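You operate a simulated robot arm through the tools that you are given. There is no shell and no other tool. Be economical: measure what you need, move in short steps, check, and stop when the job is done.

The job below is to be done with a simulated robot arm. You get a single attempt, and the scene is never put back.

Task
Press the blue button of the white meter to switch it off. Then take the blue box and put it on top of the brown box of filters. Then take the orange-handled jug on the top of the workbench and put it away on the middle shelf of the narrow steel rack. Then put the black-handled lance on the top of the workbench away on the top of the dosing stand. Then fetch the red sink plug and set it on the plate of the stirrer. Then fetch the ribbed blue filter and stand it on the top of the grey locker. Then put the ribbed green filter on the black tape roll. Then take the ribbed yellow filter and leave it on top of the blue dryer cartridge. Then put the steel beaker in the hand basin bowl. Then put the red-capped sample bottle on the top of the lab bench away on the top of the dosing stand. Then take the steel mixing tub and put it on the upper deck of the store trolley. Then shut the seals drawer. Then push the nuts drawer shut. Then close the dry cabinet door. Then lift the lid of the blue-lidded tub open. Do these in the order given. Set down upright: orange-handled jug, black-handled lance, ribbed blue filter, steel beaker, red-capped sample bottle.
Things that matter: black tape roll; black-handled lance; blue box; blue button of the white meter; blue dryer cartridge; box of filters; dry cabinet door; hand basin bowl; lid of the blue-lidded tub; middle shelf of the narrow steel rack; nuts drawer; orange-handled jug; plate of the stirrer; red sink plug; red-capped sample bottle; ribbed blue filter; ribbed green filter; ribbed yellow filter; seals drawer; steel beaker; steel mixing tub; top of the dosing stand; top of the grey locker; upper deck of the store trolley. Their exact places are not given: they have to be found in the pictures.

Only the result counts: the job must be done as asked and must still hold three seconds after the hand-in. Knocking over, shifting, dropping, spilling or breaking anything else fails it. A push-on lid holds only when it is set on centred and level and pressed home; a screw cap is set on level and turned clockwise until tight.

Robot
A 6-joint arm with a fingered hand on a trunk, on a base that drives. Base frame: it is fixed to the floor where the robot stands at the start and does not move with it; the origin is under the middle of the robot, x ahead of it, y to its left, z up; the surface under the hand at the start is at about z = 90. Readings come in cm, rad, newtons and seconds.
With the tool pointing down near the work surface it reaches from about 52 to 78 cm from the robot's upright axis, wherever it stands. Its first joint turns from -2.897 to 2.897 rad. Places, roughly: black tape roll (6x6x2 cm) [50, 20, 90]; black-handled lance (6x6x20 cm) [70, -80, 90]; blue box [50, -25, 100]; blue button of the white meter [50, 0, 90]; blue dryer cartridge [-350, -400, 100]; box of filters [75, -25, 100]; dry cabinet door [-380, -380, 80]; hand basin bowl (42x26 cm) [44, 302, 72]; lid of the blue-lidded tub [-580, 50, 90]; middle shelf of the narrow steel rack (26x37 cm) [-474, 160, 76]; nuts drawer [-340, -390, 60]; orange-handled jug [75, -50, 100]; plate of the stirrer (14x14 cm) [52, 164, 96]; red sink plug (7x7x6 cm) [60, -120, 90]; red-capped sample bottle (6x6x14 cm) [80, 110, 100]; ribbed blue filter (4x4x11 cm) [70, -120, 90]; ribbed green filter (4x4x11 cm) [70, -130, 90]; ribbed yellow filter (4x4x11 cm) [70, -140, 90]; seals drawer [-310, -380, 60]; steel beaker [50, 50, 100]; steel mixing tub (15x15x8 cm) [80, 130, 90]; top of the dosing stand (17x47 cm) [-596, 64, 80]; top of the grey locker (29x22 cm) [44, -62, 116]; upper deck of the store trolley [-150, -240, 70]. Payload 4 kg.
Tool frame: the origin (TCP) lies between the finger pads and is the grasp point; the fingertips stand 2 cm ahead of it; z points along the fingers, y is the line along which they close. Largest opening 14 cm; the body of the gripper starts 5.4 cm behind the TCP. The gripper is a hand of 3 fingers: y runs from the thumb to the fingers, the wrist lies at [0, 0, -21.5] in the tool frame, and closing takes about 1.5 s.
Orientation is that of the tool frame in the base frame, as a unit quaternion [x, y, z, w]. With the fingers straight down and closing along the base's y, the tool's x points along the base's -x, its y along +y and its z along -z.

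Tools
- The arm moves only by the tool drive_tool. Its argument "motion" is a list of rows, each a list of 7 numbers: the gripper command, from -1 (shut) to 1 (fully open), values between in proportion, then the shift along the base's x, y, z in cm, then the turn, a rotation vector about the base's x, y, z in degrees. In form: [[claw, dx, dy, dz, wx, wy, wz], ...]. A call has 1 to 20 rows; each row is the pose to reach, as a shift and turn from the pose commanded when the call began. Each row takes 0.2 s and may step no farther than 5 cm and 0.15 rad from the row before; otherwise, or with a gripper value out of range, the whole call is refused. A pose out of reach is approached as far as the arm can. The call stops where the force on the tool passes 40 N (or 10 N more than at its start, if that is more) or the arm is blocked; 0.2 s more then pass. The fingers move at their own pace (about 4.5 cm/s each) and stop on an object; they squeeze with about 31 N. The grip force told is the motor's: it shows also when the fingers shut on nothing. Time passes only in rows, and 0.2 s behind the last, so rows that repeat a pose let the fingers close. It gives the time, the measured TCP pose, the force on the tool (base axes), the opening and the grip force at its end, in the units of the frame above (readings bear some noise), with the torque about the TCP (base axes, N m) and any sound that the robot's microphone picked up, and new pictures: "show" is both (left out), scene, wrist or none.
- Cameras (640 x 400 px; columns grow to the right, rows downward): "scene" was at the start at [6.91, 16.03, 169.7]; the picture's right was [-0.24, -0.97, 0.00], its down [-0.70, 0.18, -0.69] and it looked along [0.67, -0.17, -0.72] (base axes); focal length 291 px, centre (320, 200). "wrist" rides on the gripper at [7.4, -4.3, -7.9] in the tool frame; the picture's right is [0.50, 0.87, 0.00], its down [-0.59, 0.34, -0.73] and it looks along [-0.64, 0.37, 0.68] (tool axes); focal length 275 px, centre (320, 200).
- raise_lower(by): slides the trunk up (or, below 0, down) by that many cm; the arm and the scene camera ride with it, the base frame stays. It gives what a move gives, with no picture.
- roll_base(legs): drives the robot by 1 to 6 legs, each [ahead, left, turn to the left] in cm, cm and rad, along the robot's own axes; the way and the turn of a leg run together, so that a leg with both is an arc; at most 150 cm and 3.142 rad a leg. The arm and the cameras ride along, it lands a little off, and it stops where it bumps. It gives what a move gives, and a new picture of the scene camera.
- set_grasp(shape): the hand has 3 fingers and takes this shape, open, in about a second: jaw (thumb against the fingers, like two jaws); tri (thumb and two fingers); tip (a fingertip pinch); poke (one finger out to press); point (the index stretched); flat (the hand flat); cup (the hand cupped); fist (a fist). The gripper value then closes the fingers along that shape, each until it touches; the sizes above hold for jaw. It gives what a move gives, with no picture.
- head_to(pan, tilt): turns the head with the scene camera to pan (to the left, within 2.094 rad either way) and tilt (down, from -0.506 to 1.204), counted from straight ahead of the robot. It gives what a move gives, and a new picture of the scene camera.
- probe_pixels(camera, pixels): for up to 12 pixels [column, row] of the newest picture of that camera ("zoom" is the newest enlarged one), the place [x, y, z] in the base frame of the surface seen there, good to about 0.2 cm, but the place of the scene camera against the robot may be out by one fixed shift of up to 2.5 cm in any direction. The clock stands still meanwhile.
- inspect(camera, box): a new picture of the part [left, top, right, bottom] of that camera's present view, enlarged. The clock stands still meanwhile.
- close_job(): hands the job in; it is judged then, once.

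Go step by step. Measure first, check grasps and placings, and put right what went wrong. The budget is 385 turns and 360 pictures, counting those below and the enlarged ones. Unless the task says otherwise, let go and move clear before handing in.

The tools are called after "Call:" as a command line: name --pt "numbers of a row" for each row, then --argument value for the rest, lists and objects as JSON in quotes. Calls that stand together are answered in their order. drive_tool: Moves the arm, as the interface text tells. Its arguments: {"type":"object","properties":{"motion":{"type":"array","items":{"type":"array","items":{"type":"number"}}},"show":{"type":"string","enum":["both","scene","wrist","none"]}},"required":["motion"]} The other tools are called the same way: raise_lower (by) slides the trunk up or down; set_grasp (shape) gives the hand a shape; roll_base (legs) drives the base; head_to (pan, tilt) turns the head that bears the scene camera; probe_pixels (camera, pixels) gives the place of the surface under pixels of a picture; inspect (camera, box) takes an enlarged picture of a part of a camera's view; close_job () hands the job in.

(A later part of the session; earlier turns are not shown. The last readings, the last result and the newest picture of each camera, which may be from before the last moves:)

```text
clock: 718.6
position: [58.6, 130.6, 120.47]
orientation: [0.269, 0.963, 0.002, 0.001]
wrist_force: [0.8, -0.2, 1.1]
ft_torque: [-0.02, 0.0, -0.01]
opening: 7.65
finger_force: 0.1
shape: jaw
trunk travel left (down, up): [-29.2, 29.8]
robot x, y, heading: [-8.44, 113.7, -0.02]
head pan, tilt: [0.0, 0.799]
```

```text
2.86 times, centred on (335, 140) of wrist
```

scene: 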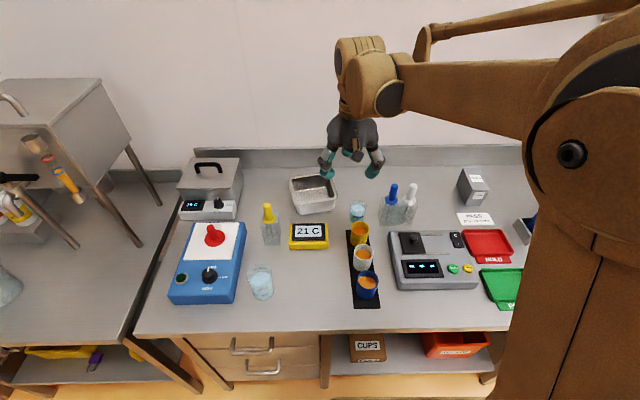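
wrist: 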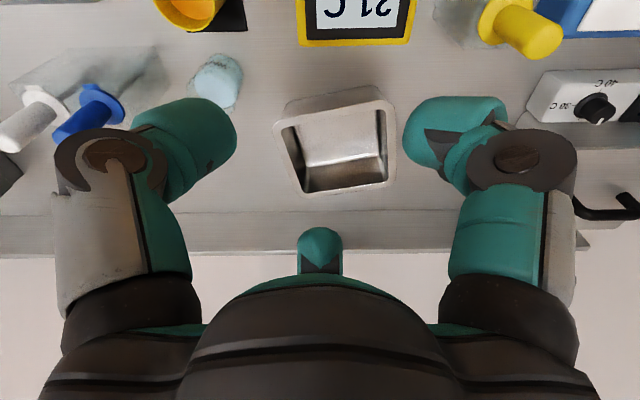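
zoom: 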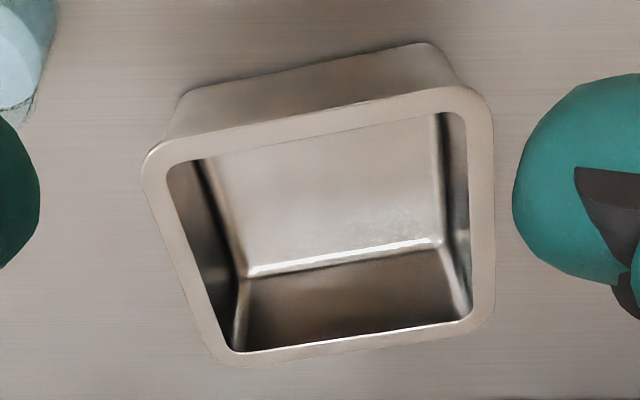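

Tub: rim z 97, depth 6.2, near wall centre ≈(69,131.7), turned 14.4°. I'll pinch the near wall: rotate −44.4° (thumb outside, fingers inside), go above the wall.

Call:
drive_tool --pt "0.2 2 0.2 0 0 0 -7.5" --pt "0.2 4 0.4 0 0 0 -15" --pt "0.2 6 0.6 0 0 0 -22.5" --pt "0.2 8 0.8 0 0 0 -30" --pt "0.2 10.4 1.15 0 0 0 -37.5" --pt "0.2 10.4 1.15 -4 0 0 -44.4" --pt "0.2 10.4 1.15 -8.5 0 0 -44.4" --pt "0.2 10.4 1.15 -13 0 0 -44.4" --pt "0.2 10.4 1.15 -13 0 0 -44.4" --show "both"

```text
clock: 720.6
position: [69.32, 131.52, 107.22]
orientation: [0.614, 0.789, 0.002, 0.001]
wrist_force: [0.2, 0.1, -1.0]
ft_torque: [0.0, 0.03, 0.01]
opening: 8.34
finger_force: 0.0
shape: jaw
trunk travel left (down, up): [-29.2, 29.8]
robot x, y, heading: [-8.21, 113.5, -0.028]
head pan, tilt: [0.0, 0.799]
```

scene: 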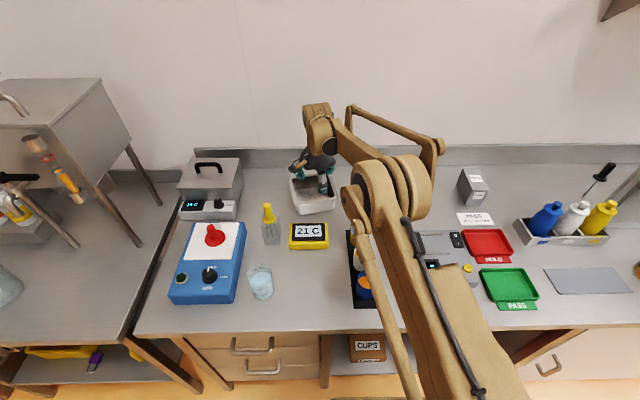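
wrist: 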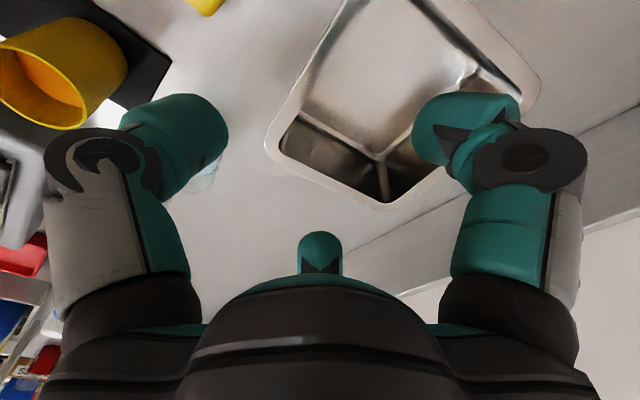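

Call:
probe_pixels --camera "wrist" --pixels '[[270, 140], [285, 105], [300, 75], [290, 115], [305, 80], [320, 50], [330, 175], [345, 190], [315, 95], [325, 91]]'

```text
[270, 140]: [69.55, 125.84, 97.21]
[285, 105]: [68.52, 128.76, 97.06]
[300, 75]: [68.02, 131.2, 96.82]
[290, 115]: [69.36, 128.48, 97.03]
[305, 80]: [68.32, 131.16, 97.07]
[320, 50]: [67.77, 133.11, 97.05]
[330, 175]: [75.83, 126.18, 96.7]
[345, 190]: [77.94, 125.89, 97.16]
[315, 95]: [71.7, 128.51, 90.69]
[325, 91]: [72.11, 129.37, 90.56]
```

Wall centre at y 131.5 is x≈68.6; shift −0.7 and descend to z 94.5, then close.

Call:
drive_tool --pt "0.2 -0.7 0 -3 0 0 0" --pt "0.2 -0.7 0 -6.5 0 0 0" --pt "0.2 -0.7 0 -10 0 0 0" --pt "0.2 -0.7 0 -12.7 0 0 0" --pt "0.2 -0.7 0 -12.7 0 0 0" --pt "-0.2 -0.7 0 -12.7 0 0 0" --pt "-0.6 -0.7 0 -12.7 0 0 0" --pt "-1 -0.7 0 -12.7 0 0 0" --pt "-1 -0.7 0 -12.7 0 0 0" --pt "-1 -0.7 0 -12.7 0 0 0" --pt "-1 -0.7 0 -12.7 0 0 0" --show "both"

Call:
inspect --camera "scene" --box '[260, 140, 380, 240]'

```text
clock: 723.0
position: [68.02, 131.45, 95.08]
orientation: [0.613, 0.79, 0.002, 0.002]
wrist_force: [2.0, 0.2, 0.1]
ft_torque: [0.06, -0.32, -0.06]
opening: 1.66
finger_force: 31.4
shape: jaw
out of reach, approached as far as the arm can: row 4, 5, 6, 7, 8, 9, 10, 11
trunk travel left (down, up): [-29.2, 29.8]
robot x, y, heading: [-8.12, 113.31, -0.026]
head pan, tilt: [0.0, 0.799]
```

scene: 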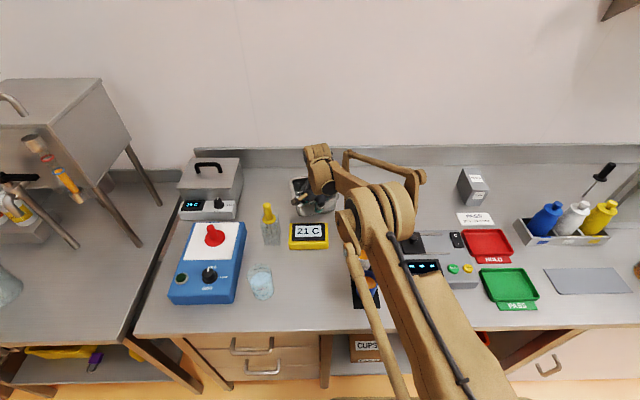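
wrist: 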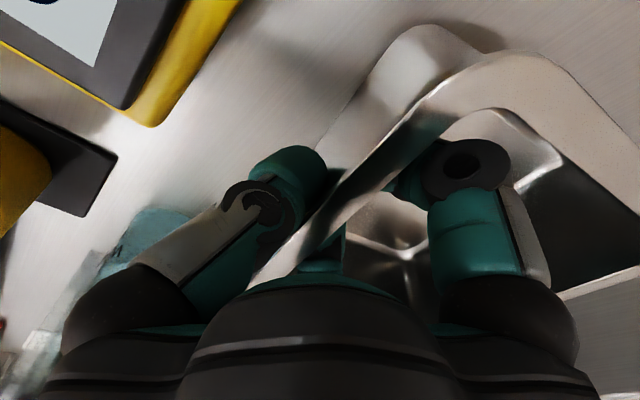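

```text
4.00 times, centred on (320, 190) of scene
```

zoom: 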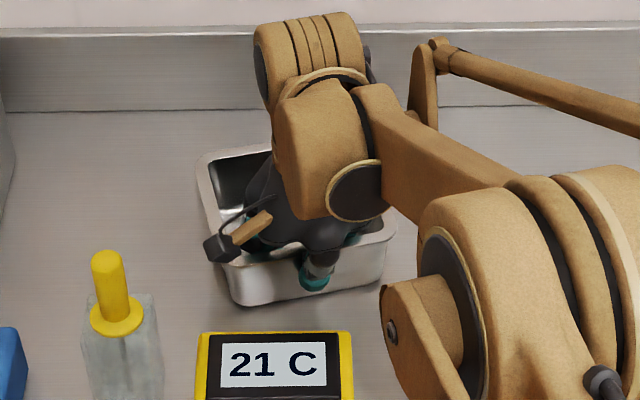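

The wall is pinched (1.66 cm). Lift a few cm and check tilt.

Call:
drive_tool --pt "-1 0 0 1 0 0 0" --pt "-1 0 0 2.5 0 0 0" --pt "-1 0 0 5 0 0 0" --pt "-1 0 0 8 0 0 0" --pt "-1 0 0 8 0 0 0" --show "both"

Call:
inspect --camera "scene" --box '[260, 120, 380, 240]'

```text
clock: 724.2
position: [68.26, 131.54, 102.98]
orientation: [0.613, 0.79, 0.001, 0.001]
wrist_force: [-0.3, 0.1, -6.1]
ft_torque: [-0.07, 0.33, 0.03]
opening: 1.55
finger_force: 31.8
shape: jaw
trunk travel left (down, up): [-29.2, 29.8]
robot x, y, heading: [-8.5, 113.4, -0.023]
head pan, tilt: [0.0, 0.799]
```

scene: 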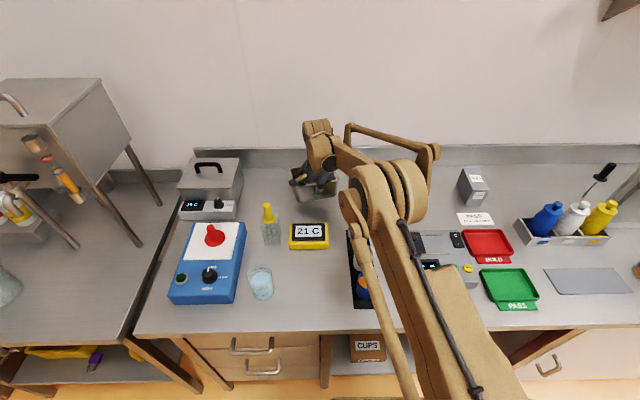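
wrist: 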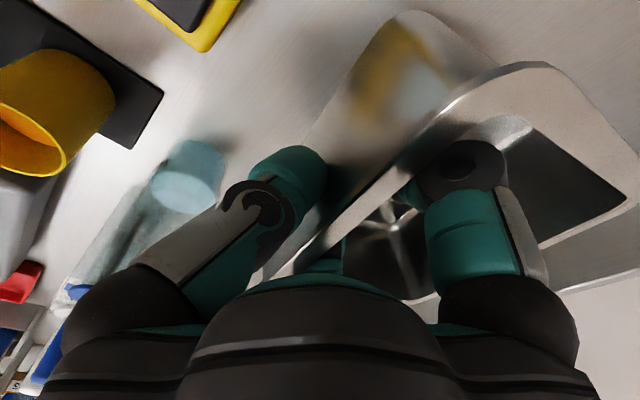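

```text
3.33 times, centred on (320, 180) of scene
```

zoom: 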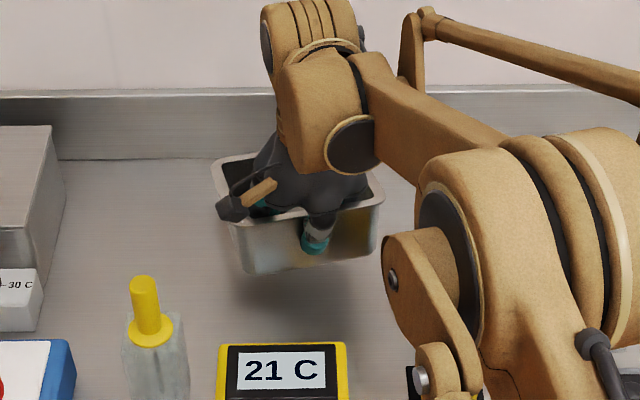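

The tub is lifted (6 N, slight droop). Raise it, retract, and drive toward the trolley.

Call:
drive_tool --pt "-1 0 0 5 0 0 0" --pt "-1 0 0 10 0 0 0" --pt "-1 0 0 15 0 0 0" --pt "-1 0 0 20 0 0 0" --pt "-1 0 0 25 0 0 0" --pt "-1 -3 0 28 0 0 0" --pt "-1 -7 0 29 0 0 0" --pt "-1 -10 0 30 0 0 0" --show "wrist"

Call:
roll_base --legs '[[-50, 0, 0.025], [0, -80, 0], [0, -80, 0], [0, -80, 0], [0, 0, 3.13]]'

```text
clock: 726.0
position: [57.8, 131.68, 133.1]
orientation: [0.614, 0.789, 0.001, 0.001]
wrist_force: [-1.0, -0.2, -4.8]
ft_torque: [-0.06, 0.32, 0.03]
opening: 1.55
finger_force: 30.8
shape: jaw
trunk travel left (down, up): [-29.2, 29.8]
robot x, y, heading: [-8.4, 113.52, -0.021]
head pan, tilt: [0.0, 0.799]
```

wrist: 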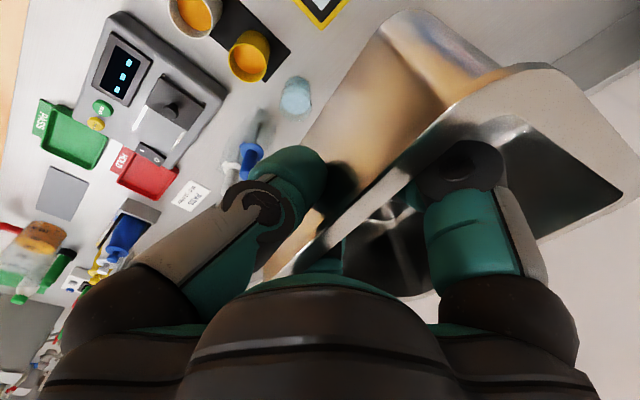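

```text
clock: 747.7
position: [-126.51, -137.56, 132.93]
orientation: [0.758, -0.653, -0.001, 0.001]
wrist_force: [0.1, 0.5, -6.5]
ft_torque: [0.05, -0.33, 0.01]
opening: 1.47
finger_force: 31.2
shape: jaw
trunk travel left (down, up): [-29.2, 29.8]
robot x, y, heading: [-59.06, -125.74, 3.02]
head pan, tilt: [0.0, 0.799]
```

scene: 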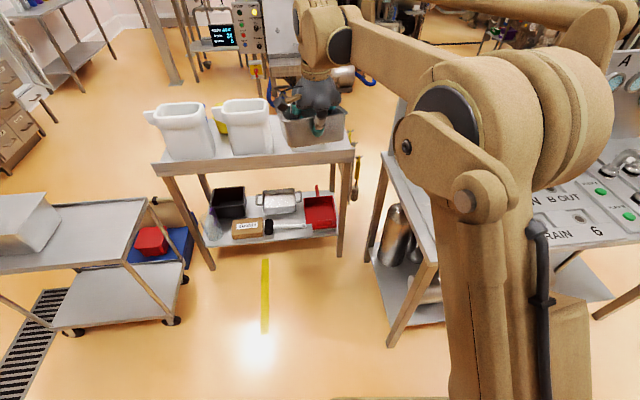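

Call:
roll_base --legs '[[0, 0, 0.12], [0, 98, 0]]'

Call:
probe_pixels --camera "scene" --pixels '[[300, 200], [250, 200], [200, 200], [350, 230], [400, 250], [150, 250], [300, 250], [250, 260]]'

```text
clock: 753.4
position: [-125.23, -245.62, 133.09]
orientation: [0.796, -0.606, -0.001, 0.002]
wrist_force: [0.4, -0.3, -5.5]
ft_torque: [0.08, -0.31, 0.01]
opening: 1.42
finger_force: 30.8
shape: jaw
trunk travel left (down, up): [-29.2, 29.8]
robot x, y, heading: [-58.97, -225.79, 3.136]
head pan, tilt: [0.0, 0.799]
```

scene: 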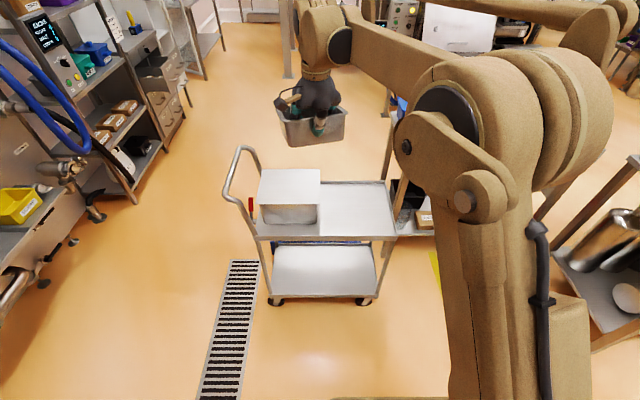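

```text
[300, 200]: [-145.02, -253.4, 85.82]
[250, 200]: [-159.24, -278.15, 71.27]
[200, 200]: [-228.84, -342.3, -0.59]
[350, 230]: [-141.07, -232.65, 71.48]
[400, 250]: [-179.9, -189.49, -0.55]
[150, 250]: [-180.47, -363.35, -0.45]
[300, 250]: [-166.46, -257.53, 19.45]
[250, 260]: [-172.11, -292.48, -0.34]
```

The trolley's upper deck has a free area right of the grey box, around (355,208). Probe its bounds.

Call:
probe_pixels --camera "scene" --pixels '[[326, 186], [384, 186], [392, 232], [326, 233], [320, 200], [355, 208], [322, 220], [262, 180], [375, 186], [390, 210]]'

Call:
inspect --camera "scene" --box '[210, 90, 420, 310]'

```text
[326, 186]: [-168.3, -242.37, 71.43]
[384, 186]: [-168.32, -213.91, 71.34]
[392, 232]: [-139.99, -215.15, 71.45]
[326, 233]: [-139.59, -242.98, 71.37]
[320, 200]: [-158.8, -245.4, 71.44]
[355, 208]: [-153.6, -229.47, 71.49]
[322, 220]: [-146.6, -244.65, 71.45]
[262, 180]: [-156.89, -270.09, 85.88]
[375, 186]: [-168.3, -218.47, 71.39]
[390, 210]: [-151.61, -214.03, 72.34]
```

```text
1.82 times, centred on (315, 200) of scene
```

zoom: 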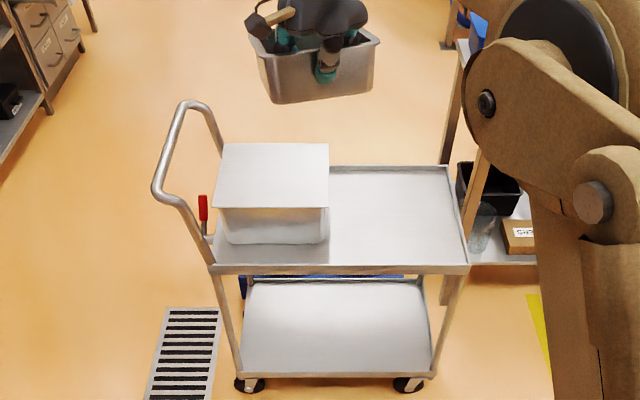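

Free deck: x −138…−167, y −244…−214, z≈72. Drive ahead 17, turn the hand −15°, bring the tub over the middle.

Call:
roll_base --legs '[[17, 0, 0]]'

Call:
drive_tool --pt "-1 -0.8 4 -1 0 0 -5" --pt "-1 -1.6 8 -2 0 0 -10" --pt "-1 -2.4 12 -3 0 0 -15.4" --pt "-1 -3.2 16 -5 0 0 -15.4" --pt "-1 -3.2 16 -9 0 0 -15.4" --pt "-1 -3.2 16 -13 0 0 -15.4" --pt "-1 -3.2 16 -13 0 0 -15.4" --show "both"

```text
clock: 754.9
position: [-142.23, -245.5, 132.81]
orientation: [0.796, -0.606, -0.001, 0.001]
wrist_force: [-0.3, 0.6, -5.6]
ft_torque: [0.08, -0.33, 0.04]
opening: 1.46
finger_force: 30.9
shape: jaw
trunk travel left (down, up): [-29.2, 29.8]
robot x, y, heading: [-76.17, -225.63, 3.138]
head pan, tilt: [0.0, 0.799]
```

scene: 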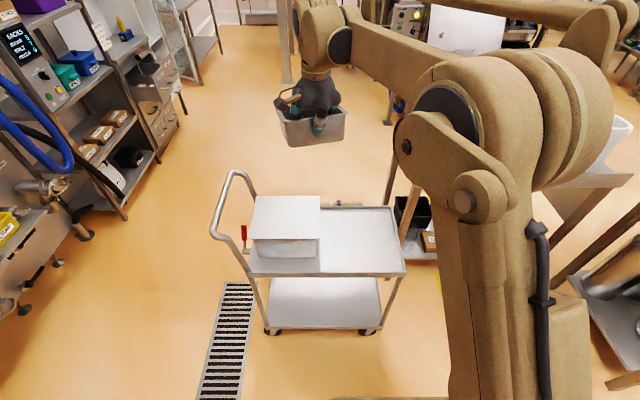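

```text
clock: 756.5
position: [-145.3, -229.5, 120.19]
orientation: [0.708, -0.706, -0.001, 0.001]
wrist_force: [0.8, 0.5, -5.5]
ft_torque: [0.0, -0.37, -0.01]
opening: 1.48
finger_force: 31.1
shape: jaw
trunk travel left (down, up): [-29.2, 29.8]
robot x, y, heading: [-75.82, -225.99, 3.141]
head pan, tilt: [0.0, 0.799]
```

scene: 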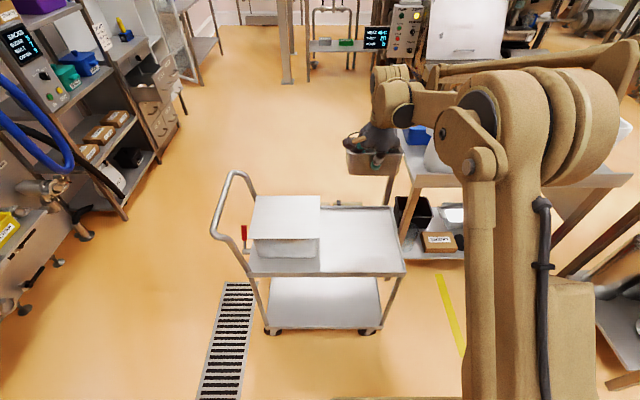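
wrist: 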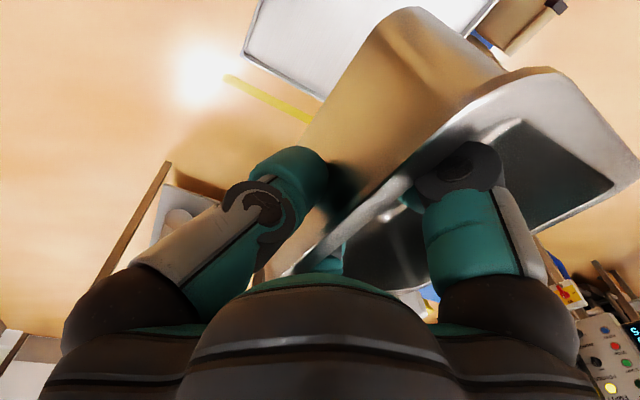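

Call:
inspect --camera "scene" --box '[320, 110, 430, 290]'

Call:
probe_pixels --camera "scene" --pixels '[[350, 160], [398, 158], [352, 172], [398, 172], [346, 150], [325, 210], [390, 212], [402, 265], [325, 265], [362, 240]]'

```text
2.22 times, centred on (375, 200) of scene
```

zoom: 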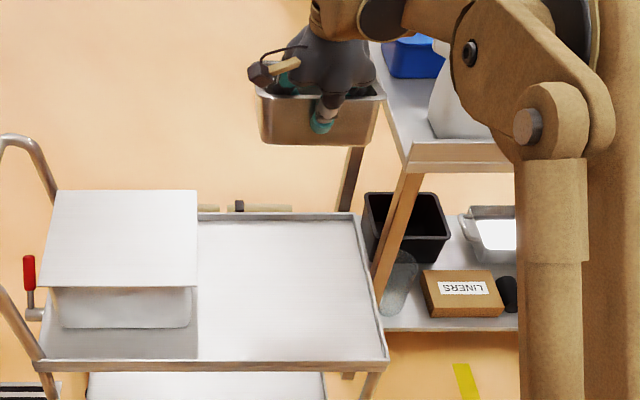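

```text
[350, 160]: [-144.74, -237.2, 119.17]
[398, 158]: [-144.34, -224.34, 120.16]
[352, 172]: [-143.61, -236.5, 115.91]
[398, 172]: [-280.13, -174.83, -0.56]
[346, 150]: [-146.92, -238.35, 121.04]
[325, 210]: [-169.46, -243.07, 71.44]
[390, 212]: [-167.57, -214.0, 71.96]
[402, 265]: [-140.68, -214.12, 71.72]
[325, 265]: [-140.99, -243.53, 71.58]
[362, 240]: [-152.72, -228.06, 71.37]
```

Tub will land at x −143…−158, y ≈−237…−222 after a +2 shift. Lower the trunk 14 and go down.

Call:
raise_lower --by -14

Call:
drive_tool --pt "-1 -0.5 2 -3 0 0 0" --pt "-1 -0.5 2 -7 0 0 0" --pt "-1 -0.5 2 -11 0 0 0" --pt "-1 -0.5 2 -15 0 0 0" --pt "-1 -0.5 2 -19 0 0 0" --pt "-1 -0.5 2 -22 0 0 0" --pt "-1 -0.5 2 -22 0 0 0" --show "both"

Call:
inspect --camera "scene" --box '[290, 130, 430, 290]'

```text
clock: 758.1
position: [-145.41, -229.56, 106.13]
orientation: [0.708, -0.707, -0.001, 0.001]
wrist_force: [0.3, -0.1, -4.7]
ft_torque: [-0.01, -0.31, -0.02]
opening: 1.48
finger_force: 31.2
shape: jaw
trunk travel left (down, up): [-15.2, 43.8]
robot x, y, heading: [-75.93, -225.82, 3.135]
head pan, tilt: [0.0, 0.799]
```

```text
clock: 759.8
position: [-145.87, -227.47, 84.03]
orientation: [0.708, -0.706, -0.001, 0.001]
wrist_force: [-0.1, 1.0, -5.1]
ft_torque: [0.01, -0.36, 0.02]
opening: 1.46
finger_force: 30.8
shape: jaw
trunk travel left (down, up): [-15.2, 43.8]
robot x, y, heading: [-76.31, -226.15, 3.135]
head pan, tilt: [0.0, 0.799]
```

scene: 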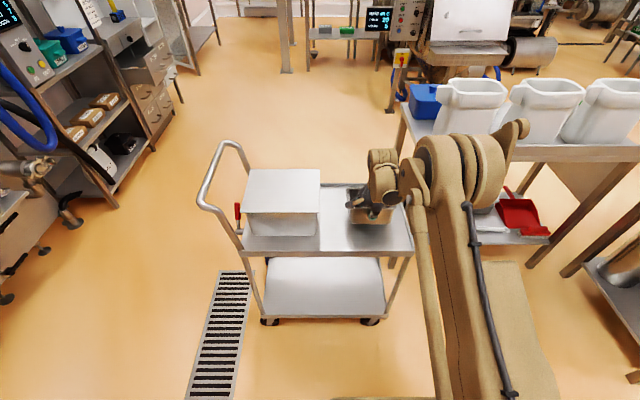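
wrist: 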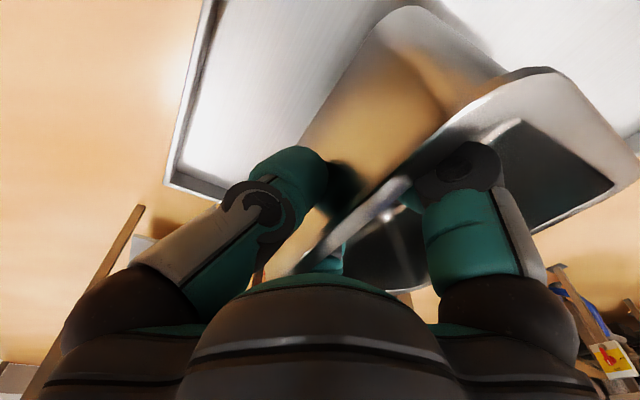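

```text
2.50 times, centred on (360, 210) of scene
```

zoom: 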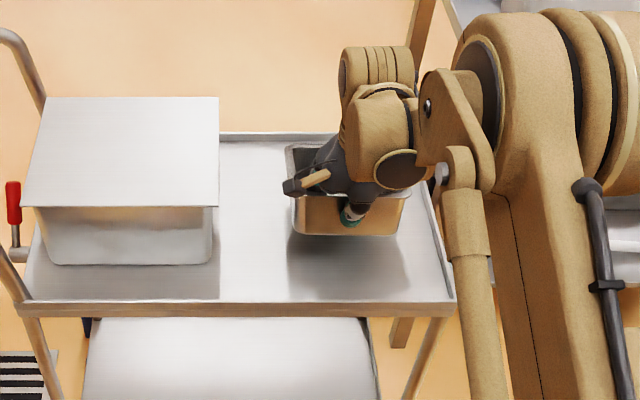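

Shift 2.5 back toward the middle (−y), then lower gently until the tub settles.

Call:
drive_tool --pt "-1 0 -2.5 0 0 0 0" --pt "-1 0 -2.5 -2 0 0 0" --pt "-1 0 -2.5 -3.5 0 0 0" --pt "-1 0 -2.5 -4.5 0 0 0" --pt "-1 0 -2.5 -5.2 0 0 0" --pt "-1 0 -2.5 -5.8 0 0 0" --pt "-1 0 -2.5 -6.3 0 0 0" --pt "-1 0 -2.5 -6.8 0 0 0" --pt "-1 0 -2.5 -6.8 0 0 0" --show "scene"

Call:
inspect --camera "scene" --box '[290, 130, 430, 290]'

```text
clock: 761.8
position: [-145.97, -230.12, 77.28]
orientation: [0.708, -0.707, -0.001, 0.001]
wrist_force: [0.9, -0.2, 0.5]
ft_torque: [0.02, 0.3, -0.07]
opening: 1.68
finger_force: 30.9
shape: jaw
trunk travel left (down, up): [-15.2, 43.8]
robot x, y, heading: [-76.16, -225.95, 3.139]
head pan, tilt: [0.0, 0.799]
```

scene: 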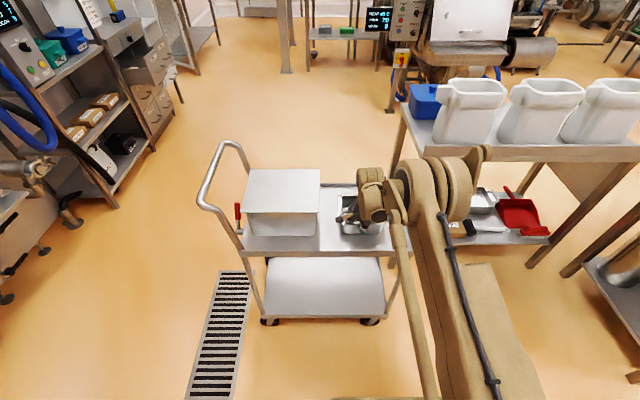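

```text
2.50 times, centred on (360, 210) of scene
```

zoom: 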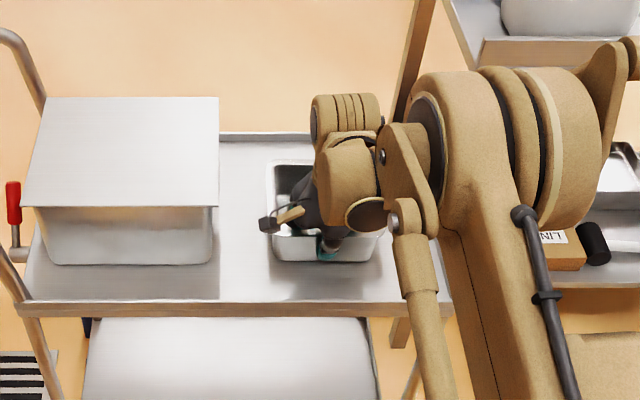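

Settled (load off). Open to 6 cm and rise.

Call:
drive_tool --pt "-1 0 0 -0.2 0 0 0" --pt "-0.7 0 0 -0.2 0 0 0" --pt "-0.4 0 0 -0.2 0 0 0" --pt "-0.15 0 0 -0.2 0 0 0" --pt "-0.1 0 0 -0.2 0 0 0" --pt "-0.1 0 0 -0.2 0 0 0" --pt "-0.1 0 0 1.5 0 0 0" --pt "-0.1 0 0 4 0 0 0" --pt "-0.1 0 0 8 0 0 0" --pt "-0.1 0 0 12.5 0 0 0" --pt "-0.1 0 0 17 0 0 0" --pt "-0.1 0 0 21.5 0 0 0" --show "scene"

Call:
inspect --camera "scene" --box '[190, 130, 430, 330]'

```text
clock: 764.4
position: [-145.83, -229.95, 98.95]
orientation: [0.708, -0.706, -0.002, 0.001]
wrist_force: [-0.1, 0.1, 0.3]
ft_torque: [0.04, 0.03, -0.02]
opening: 6.26
finger_force: 0.0
shape: jaw
trunk travel left (down, up): [-15.2, 43.8]
robot x, y, heading: [-76.03, -225.71, 3.142]
head pan, tilt: [0.0, 0.799]
```

scene: 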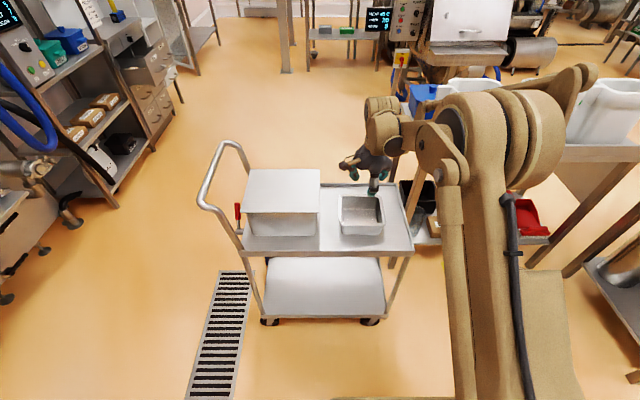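

```text
2.00 times, centred on (310, 230) of scene
```

zoom: 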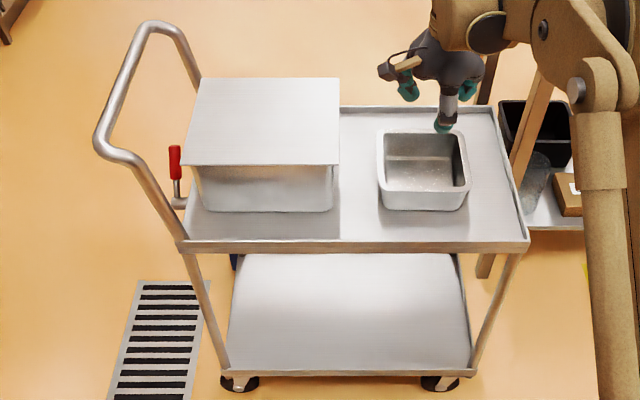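

Tub is on the trolley deck. Now the drawers: raise the trunk, retract, and drive along the corridor.

Call:
raise_lower --by 14

Call:
drive_tool --pt "-1 4.5 0 1 0 0 0" --pt "-1 9 0 2 0 0 0" --pt "-1 13.5 0 3 0 0 0" --pt "-1 17 0 4 0 0 0" --show "none"

Call:
roll_base --legs '[[17, 0, 0], [-34, 0, 0], [0, 106, 0], [120, -6, 0], [116, -9, 0], [0, 0, 1.57]]'

```text
clock: 766.0
position: [-145.99, -229.95, 112.72]
orientation: [0.708, -0.707, -0.001, 0.001]
wrist_force: [0.7, -0.1, 0.1]
ft_torque: [0.02, 0.0, 0.01]
opening: 6.25
finger_force: 0.0
shape: jaw
trunk travel left (down, up): [-29.2, 29.8]
robot x, y, heading: [-76.26, -225.98, 3.136]
head pan, tilt: [0.0, 0.799]
```

```text
clock: 767.0
position: [-129.02, -230.38, 116.8]
orientation: [0.708, -0.707, -0.002, 0.001]
wrist_force: [0.7, 0.1, 0.6]
ft_torque: [0.02, 0.04, 0.0]
opening: 0.01
finger_force: 12.3
shape: jaw
trunk travel left (down, up): [-29.2, 29.8]
robot x, y, heading: [-76.6, -225.96, 3.14]
head pan, tilt: [0.0, 0.799]
```

```text
clock: 790.2
position: [-293.56, -364.17, 116.61]
orientation: [0.999, -0.038, 0.0, 0.003]
wrist_force: [-0.5, 0.6, 0.1]
ft_torque: [0.0, 0.01, -0.03]
opening: 0.01
finger_force: 31.2
shape: jaw
trunk travel left (down, up): [-29.2, 29.8]
robot x, y, heading: [-293.93, -311.49, -1.654]
head pan, tilt: [0.0, 0.799]
```

scene: 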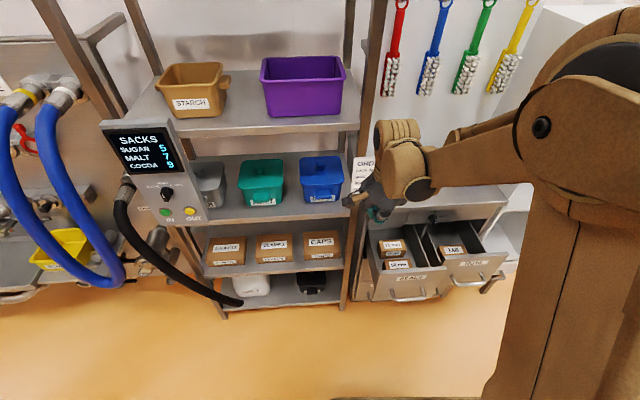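

Shift right 20 and straighten, then measure the drawers.

Call:
roll_base --legs '[[0, -20, 0.084]]'

Call:
inspect --camera "scene" --box '[250, 180, 470, 340]'

```text
clock: 791.8
position: [-309.01, -363.21, 116.65]
orientation: [1.0, 0.001, 0.001, 0.002]
wrist_force: [-0.3, -0.6, 0.6]
ft_torque: [-0.04, -0.03, 0.0]
opening: 0.02
finger_force: 31.2
shape: jaw
trunk travel left (down, up): [-29.2, 29.8]
robot x, y, heading: [-313.82, -310.24, -1.567]
head pan, tilt: [0.0, 0.799]
```

scene: 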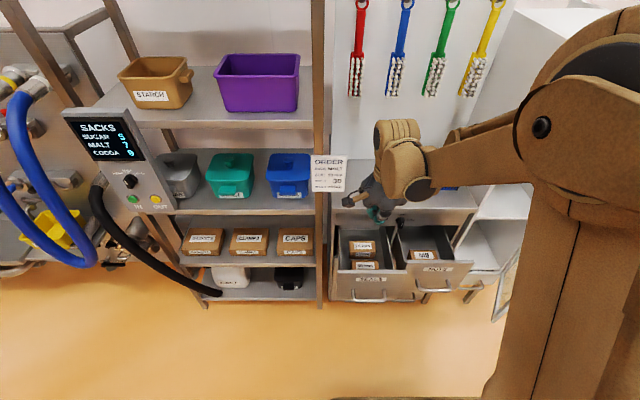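

```text
2.50 times, centred on (360, 260) of scene
```

zoom: 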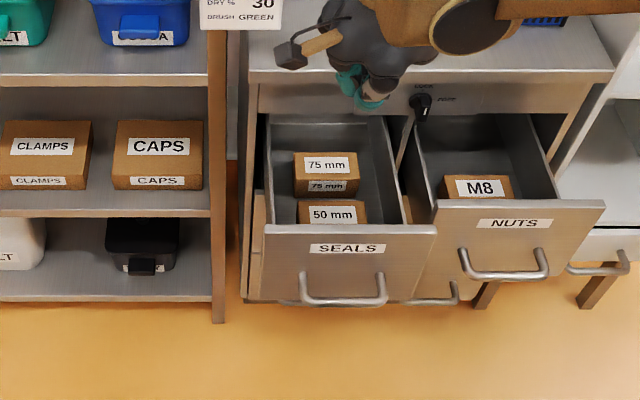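

Call:
probe_pixels --camera "zoom" --pixels '[[268, 232], [430, 232], [350, 230], [350, 270], [300, 275], [340, 303], [440, 208], [600, 206], [520, 210], [510, 240], [505, 275], [250, 275]]'

```text
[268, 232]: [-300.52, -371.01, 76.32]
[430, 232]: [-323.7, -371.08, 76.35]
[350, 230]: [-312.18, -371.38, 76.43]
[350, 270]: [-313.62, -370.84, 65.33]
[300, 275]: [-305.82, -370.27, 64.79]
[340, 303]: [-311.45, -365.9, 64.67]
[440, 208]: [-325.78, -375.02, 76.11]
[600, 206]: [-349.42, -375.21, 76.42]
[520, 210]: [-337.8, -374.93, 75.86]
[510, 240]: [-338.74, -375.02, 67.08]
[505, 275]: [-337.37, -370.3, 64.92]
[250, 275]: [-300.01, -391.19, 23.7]
```

Seals front at y≈−370 (x −300…−323, top z 77), handle z≈65 at y≈−365; nuts front y≈−374. Check the counter's front edge and the closed-face position.

Call:
probe_pixels --camera "zoom" --pixels '[[290, 70], [290, 78], [300, 95], [550, 72], [570, 95], [256, 210], [256, 160], [440, 95], [600, 260], [430, 300]]'

```text
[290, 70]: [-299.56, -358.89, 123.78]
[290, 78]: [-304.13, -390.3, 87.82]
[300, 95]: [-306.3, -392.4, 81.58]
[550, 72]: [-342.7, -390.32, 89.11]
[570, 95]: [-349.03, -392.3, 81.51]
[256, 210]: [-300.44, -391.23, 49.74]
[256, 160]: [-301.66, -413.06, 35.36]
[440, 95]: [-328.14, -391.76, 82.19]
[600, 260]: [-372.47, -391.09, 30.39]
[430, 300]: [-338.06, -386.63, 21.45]
```

Counter edge and closed faces are at y≈−390, so I'll tilt the hand 45° (fingers leading, closed) to push the fronts fully in. Back up 9, lower the trunk 28, tilt.

Call:
roll_base --legs '[[-10, 0, 0]]'

Call:
raise_lower --by -28

Call:
drive_tool --pt "-1 -0.5 0 0 -7.5 0 0" --pt "-1 -1 0 0 -15 0 0" --pt "-1 -1.5 0 -2 -22.5 0 0" --pt "-1 -2 -2 -5 -30 0 0" --pt "-1 -2.4 -4 -9 -37.5 0 0" --pt "-1 -2.4 -6 -13 -45 0 0" --pt "-1 -2.4 -7 -16 -45 0 0" --pt "-1 -2.4 -7 -16 -45 0 0" --show "both"

```text
clock: 792.9
position: [-308.75, -352.63, 116.8]
orientation: [1.0, 0.002, 0.0, 0.002]
wrist_force: [0.3, 1.1, 0.6]
ft_torque: [-0.02, 0.02, 0.01]
opening: 0.0
finger_force: 31.5
shape: jaw
trunk travel left (down, up): [-29.2, 29.8]
robot x, y, heading: [-313.93, -299.8, -1.574]
head pan, tilt: [0.0, 0.799]
```

scene: 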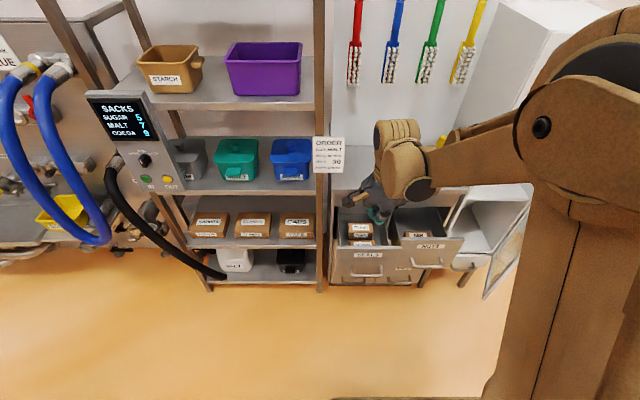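

```text
clock: 795.8
position: [-308.82, -352.75, 88.82]
orientation: [1.0, 0.003, 0.0, 0.001]
wrist_force: [-0.4, -0.2, 0.9]
ft_torque: [0.01, 0.01, -0.01]
opening: 0.02
finger_force: 30.9
shape: jaw
trunk travel left (down, up): [-1.2, 57.8]
robot x, y, heading: [-313.52, -299.81, -1.567]
head pan, tilt: [0.0, 0.799]
```

```text
clock: 797.6
position: [-311.38, -363.74, 76.68]
orientation: [0.923, 0.003, -0.001, 0.384]
wrist_force: [0.2, 0.3, 0.5]
ft_torque: [0.02, -0.01, 0.01]
opening: 0.0
finger_force: 30.9
shape: jaw
out of reach, approached as far as the arm can: row 6, 7, 8
trunk travel left (down, up): [-1.2, 57.8]
robot x, y, heading: [-313.5, -299.83, -1.569]
head pan, tilt: [0.0, 0.799]
```

scene: 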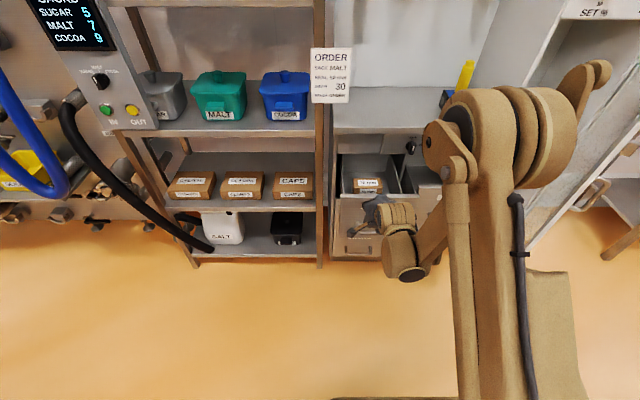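
wrist: 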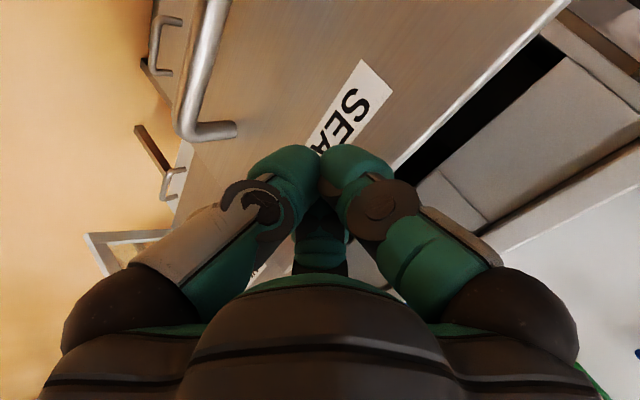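

Tips are in front of the "SEALS" label. Push −y in steps, lowering a little first.

Call:
drive_tool --pt "-1 0 -1.5 -1.5 0 0 0" --pt "-1 0 -3 -3 0 0 0" --pt "-1 0 -5 -3.5 0 0 0" --pt "-1 0 -7 -3.5 0 0 0" --pt "-1 0 -9 -3.5 0 0 0" --pt "-1 0 -11 -3.5 0 0 0" --pt "-1 0 -13 -3.5 0 0 0" --show "both"

```text
clock: 799.2
position: [-311.03, -376.74, 72.82]
orientation: [0.923, 0.002, -0.002, 0.384]
wrist_force: [0.3, 0.2, 0.1]
ft_torque: [-0.01, 0.04, -0.04]
opening: 0.01
finger_force: 31.0
shape: jaw
trunk travel left (down, up): [-1.2, 57.8]
robot x, y, heading: [-313.6, -299.44, -1.574]
head pan, tilt: [0.0, 0.799]
```

scene: 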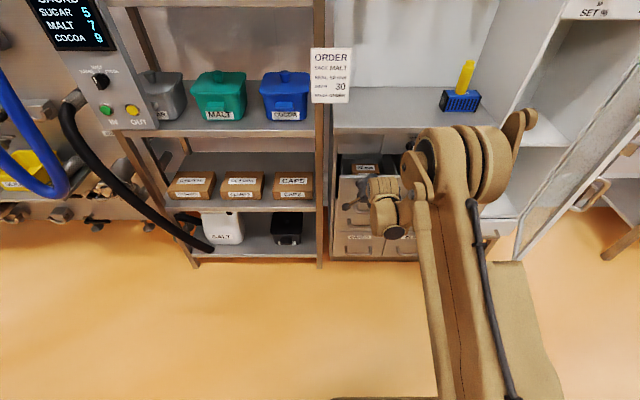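
wrist: 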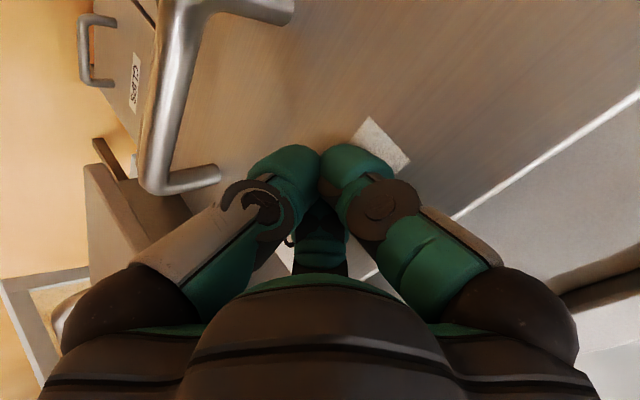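

The drawer is sliding in freely. Continue until it stops.

Call:
drive_tool --pt "-1 0 -2 0 0 0 0" --pt "-1 0 -4 0 0 0 0" --pt "-1 0 -6 0 0 0 0" --pt "-1 0 -8 0 0 0 0" --pt "-1 0 -9.5 0 0 0 0" --pt "-1 0 -10.5 0 0 0 0" --pt "-1 0 -11.3 0 0 0 0" --pt "-1 0 -12 0 0 0 0" --pt "-1 0 -12.6 0 0 0 0" --pt "-1 0 -13.2 0 0 0 0" --show "both"

```text
clock: 800.9
position: [-310.98, -388.01, 73.04]
orientation: [0.925, 0.002, -0.001, 0.38]
wrist_force: [0.5, 15.2, 2.2]
ft_torque: [0.05, 0.03, -0.03]
opening: 0.01
finger_force: 30.4
shape: jaw
trunk travel left (down, up): [-1.2, 57.8]
robot x, y, heading: [-313.52, -299.49, -1.568]
head pan, tilt: [0.0, 0.799]
stopped in row 8: the force on the tool passed its limit at 52 N (the readings are from after the stop); the commanded pose is now the measured one
```

scene: 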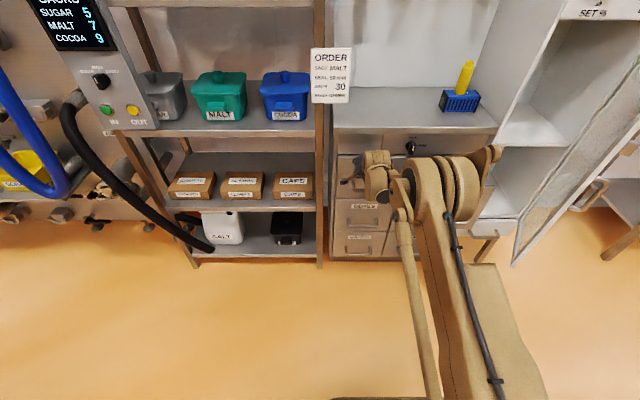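
wrist: 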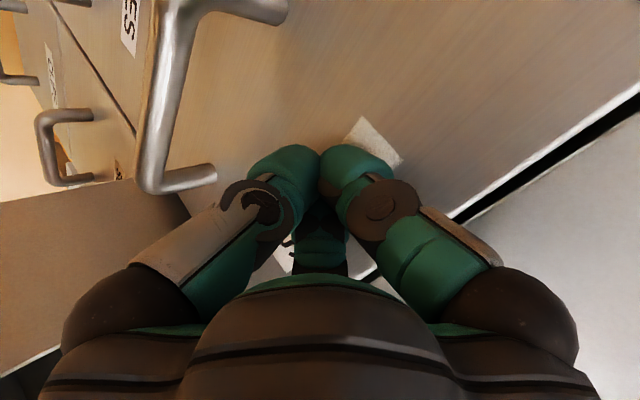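

The seals drawer stopped at its end (52 N). Back off and move right 26 for the nuts drawer.

Call:
drive_tool --pt "-1 0 4 0 0 0 0" --pt "-1 0 8 0 0 0 0" --pt "-1 0 12 0.5 0 0 0" --pt "-1 0 16 1.5 0 0 0" --pt "-1 0 20 3 0 0 0" --pt "-1 0 23 4 0 0 0" --show "none"

Call:
roll_base --legs '[[0, -26, 0]]'

Call:
inspect --camera "scene" --box '[230, 100, 450, 280]'

```text
clock: 802.3
position: [-310.97, -365.25, 76.92]
orientation: [0.924, 0.002, -0.001, 0.381]
wrist_force: [0.1, 0.2, -0.5]
ft_torque: [0.02, -0.02, -0.01]
opening: 0.01
finger_force: 31.0
shape: jaw
trunk travel left (down, up): [-1.2, 57.8]
robot x, y, heading: [-313.68, -299.81, -1.572]
head pan, tilt: [0.0, 0.799]
```

```text
clock: 804.2
position: [-337.62, -365.21, 76.92]
orientation: [0.925, 0.001, -0.001, 0.381]
wrist_force: [0.1, 0.9, -0.1]
ft_torque: [0.0, 0.04, 0.02]
opening: 0.0
finger_force: 31.0
shape: jaw
trunk travel left (down, up): [-1.2, 57.8]
robot x, y, heading: [-340.09, -299.59, -1.569]
head pan, tilt: [0.0, 0.799]
```

scene: 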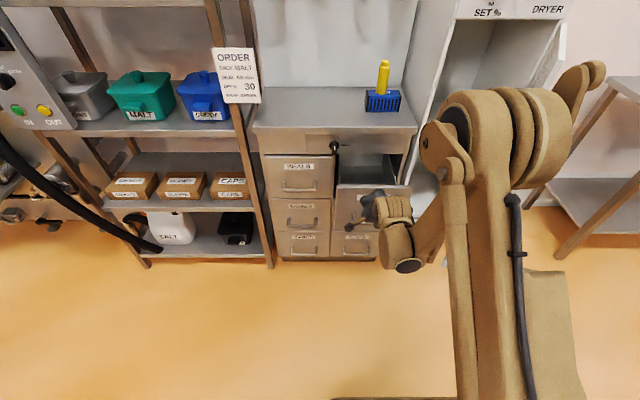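

```text
2.22 times, centred on (340, 190) of scene
```

zoom: 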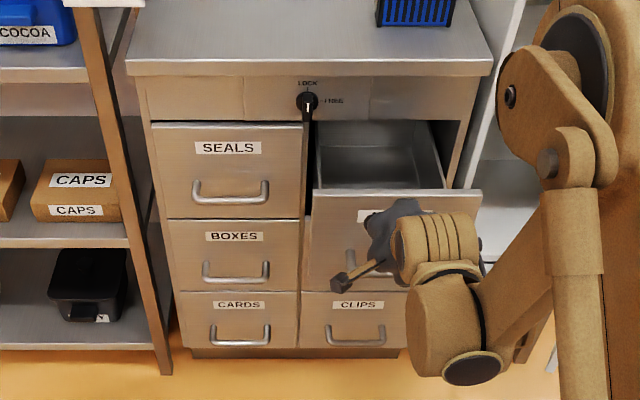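

Seals is flush. Push the nuts drawer the same way.

Call:
drive_tool --pt "-1 0 -2 -1.5 0 0 0" --pt "-1 0 -4 -3 0 0 0" --pt "-1 0 -6 -3.8 0 0 0" --pt "-1 0 -8 -3.8 0 0 0" --pt "-1 0 -10 -3.8 0 0 0" --pt "-1 0 -12 -3.8 0 0 0" --pt "-1 0 -14 -3.8 0 0 0" --pt "-1 0 -16 -3.8 0 0 0" --pt "-1 0 -18 -3.8 0 0 0" --pt "-1 0 -19.5 -3.8 0 0 0" --pt "-1 0 -21 -3.8 0 0 0" --pt "-1 0 -22 -3.8 0 0 0" --pt "-1 0 -22.8 -3.8 0 0 0" --pt "-1 0 -23.5 -3.8 0 0 0" --pt "-1 0 -24.2 -3.8 0 0 0" --show "wrist"

```text
clock: 807.1
position: [-337.71, -388.04, 73.04]
orientation: [0.926, 0.001, -0.001, 0.377]
wrist_force: [-0.4, 18.5, 2.7]
ft_torque: [0.13, 0.02, 0.01]
opening: 0.0
finger_force: 30.8
shape: jaw
trunk travel left (down, up): [-1.2, 57.8]
robot x, y, heading: [-340.38, -299.68, -1.569]
head pan, tilt: [0.0, 0.799]
stopped in row 14: the force on the tool passed its limit at 52 N (the readings are from after the stop); the commanded pose is now the measured one
```

wrist: 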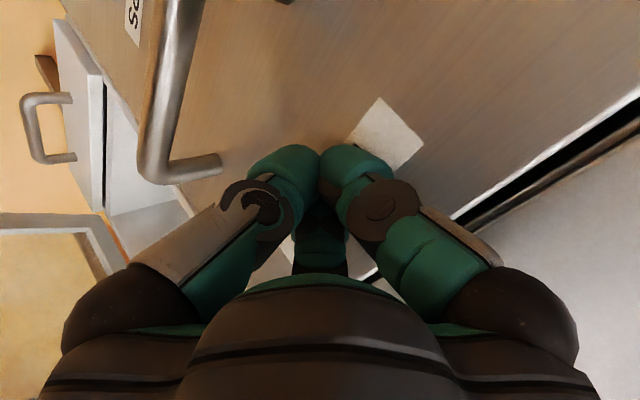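

Nuts reached its stop too. Back off and look at both drawers and the dry-cabinet door.

Call:
drive_tool --pt "-1 0 4 0 0 0 0" --pt "-1 0 8 0 0 0 0" --pt "-1 0 12 1 0 0 0" --pt "-1 0 16 2 0 0 0" --pt "-1 0 20 4 5 0 0" --pt "-1 0 24 6 12 0 0" --pt "-1 0 28 9 19 0 0" --pt "-1 0 32 12 26 0 0" --pt "-1 0 35 15 33 0 0" --pt "-1 0 37 17 40 0 0" --pt "-1 0 37 18 44 0 0" --show "none"

Call:
raise_lower --by 20

Call:
head_to --pan -0.1 --tilt 0.75

```text
clock: 809.5
position: [-337.72, -351.35, 91.08]
orientation: [1.0, 0.002, 0.0, 0.002]
wrist_force: [-0.1, 0.3, 0.6]
ft_torque: [0.0, 0.02, -0.05]
opening: 0.0
finger_force: 31.3
shape: jaw
trunk travel left (down, up): [-1.2, 57.8]
robot x, y, heading: [-339.94, -299.61, -1.573]
head pan, tilt: [0.0, 0.799]
```

```text
clock: 811.6
position: [-337.69, -351.24, 111.16]
orientation: [1.0, 0.002, -0.001, 0.002]
wrist_force: [0.3, 0.6, -0.2]
ft_torque: [0.01, 0.0, 0.0]
opening: 0.03
finger_force: 31.1
shape: jaw
trunk travel left (down, up): [-21.2, 37.8]
robot x, y, heading: [-340.03, -299.86, -1.57]
head pan, tilt: [0.0, 0.799]
```

```text
clock: 812.3
position: [-337.84, -351.21, 111.07]
orientation: [1.0, 0.001, -0.001, 0.002]
wrist_force: [0.1, -0.3, 0.7]
ft_torque: [0.0, -0.02, -0.01]
opening: 0.0
finger_force: 30.6
shape: jaw
trunk travel left (down, up): [-21.2, 37.8]
robot x, y, heading: [-340.37, -299.84, -1.571]
head pan, tilt: [-0.099, 0.75]
```

scene: 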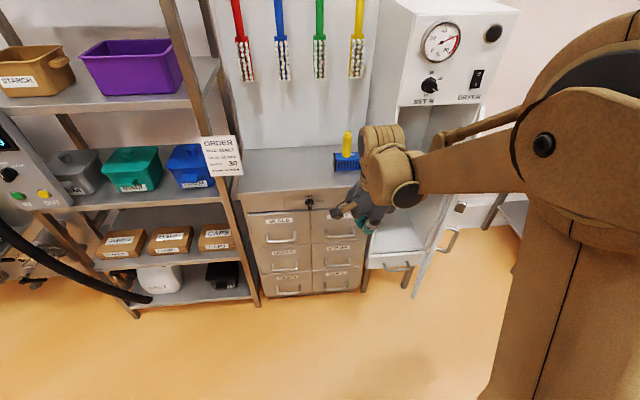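

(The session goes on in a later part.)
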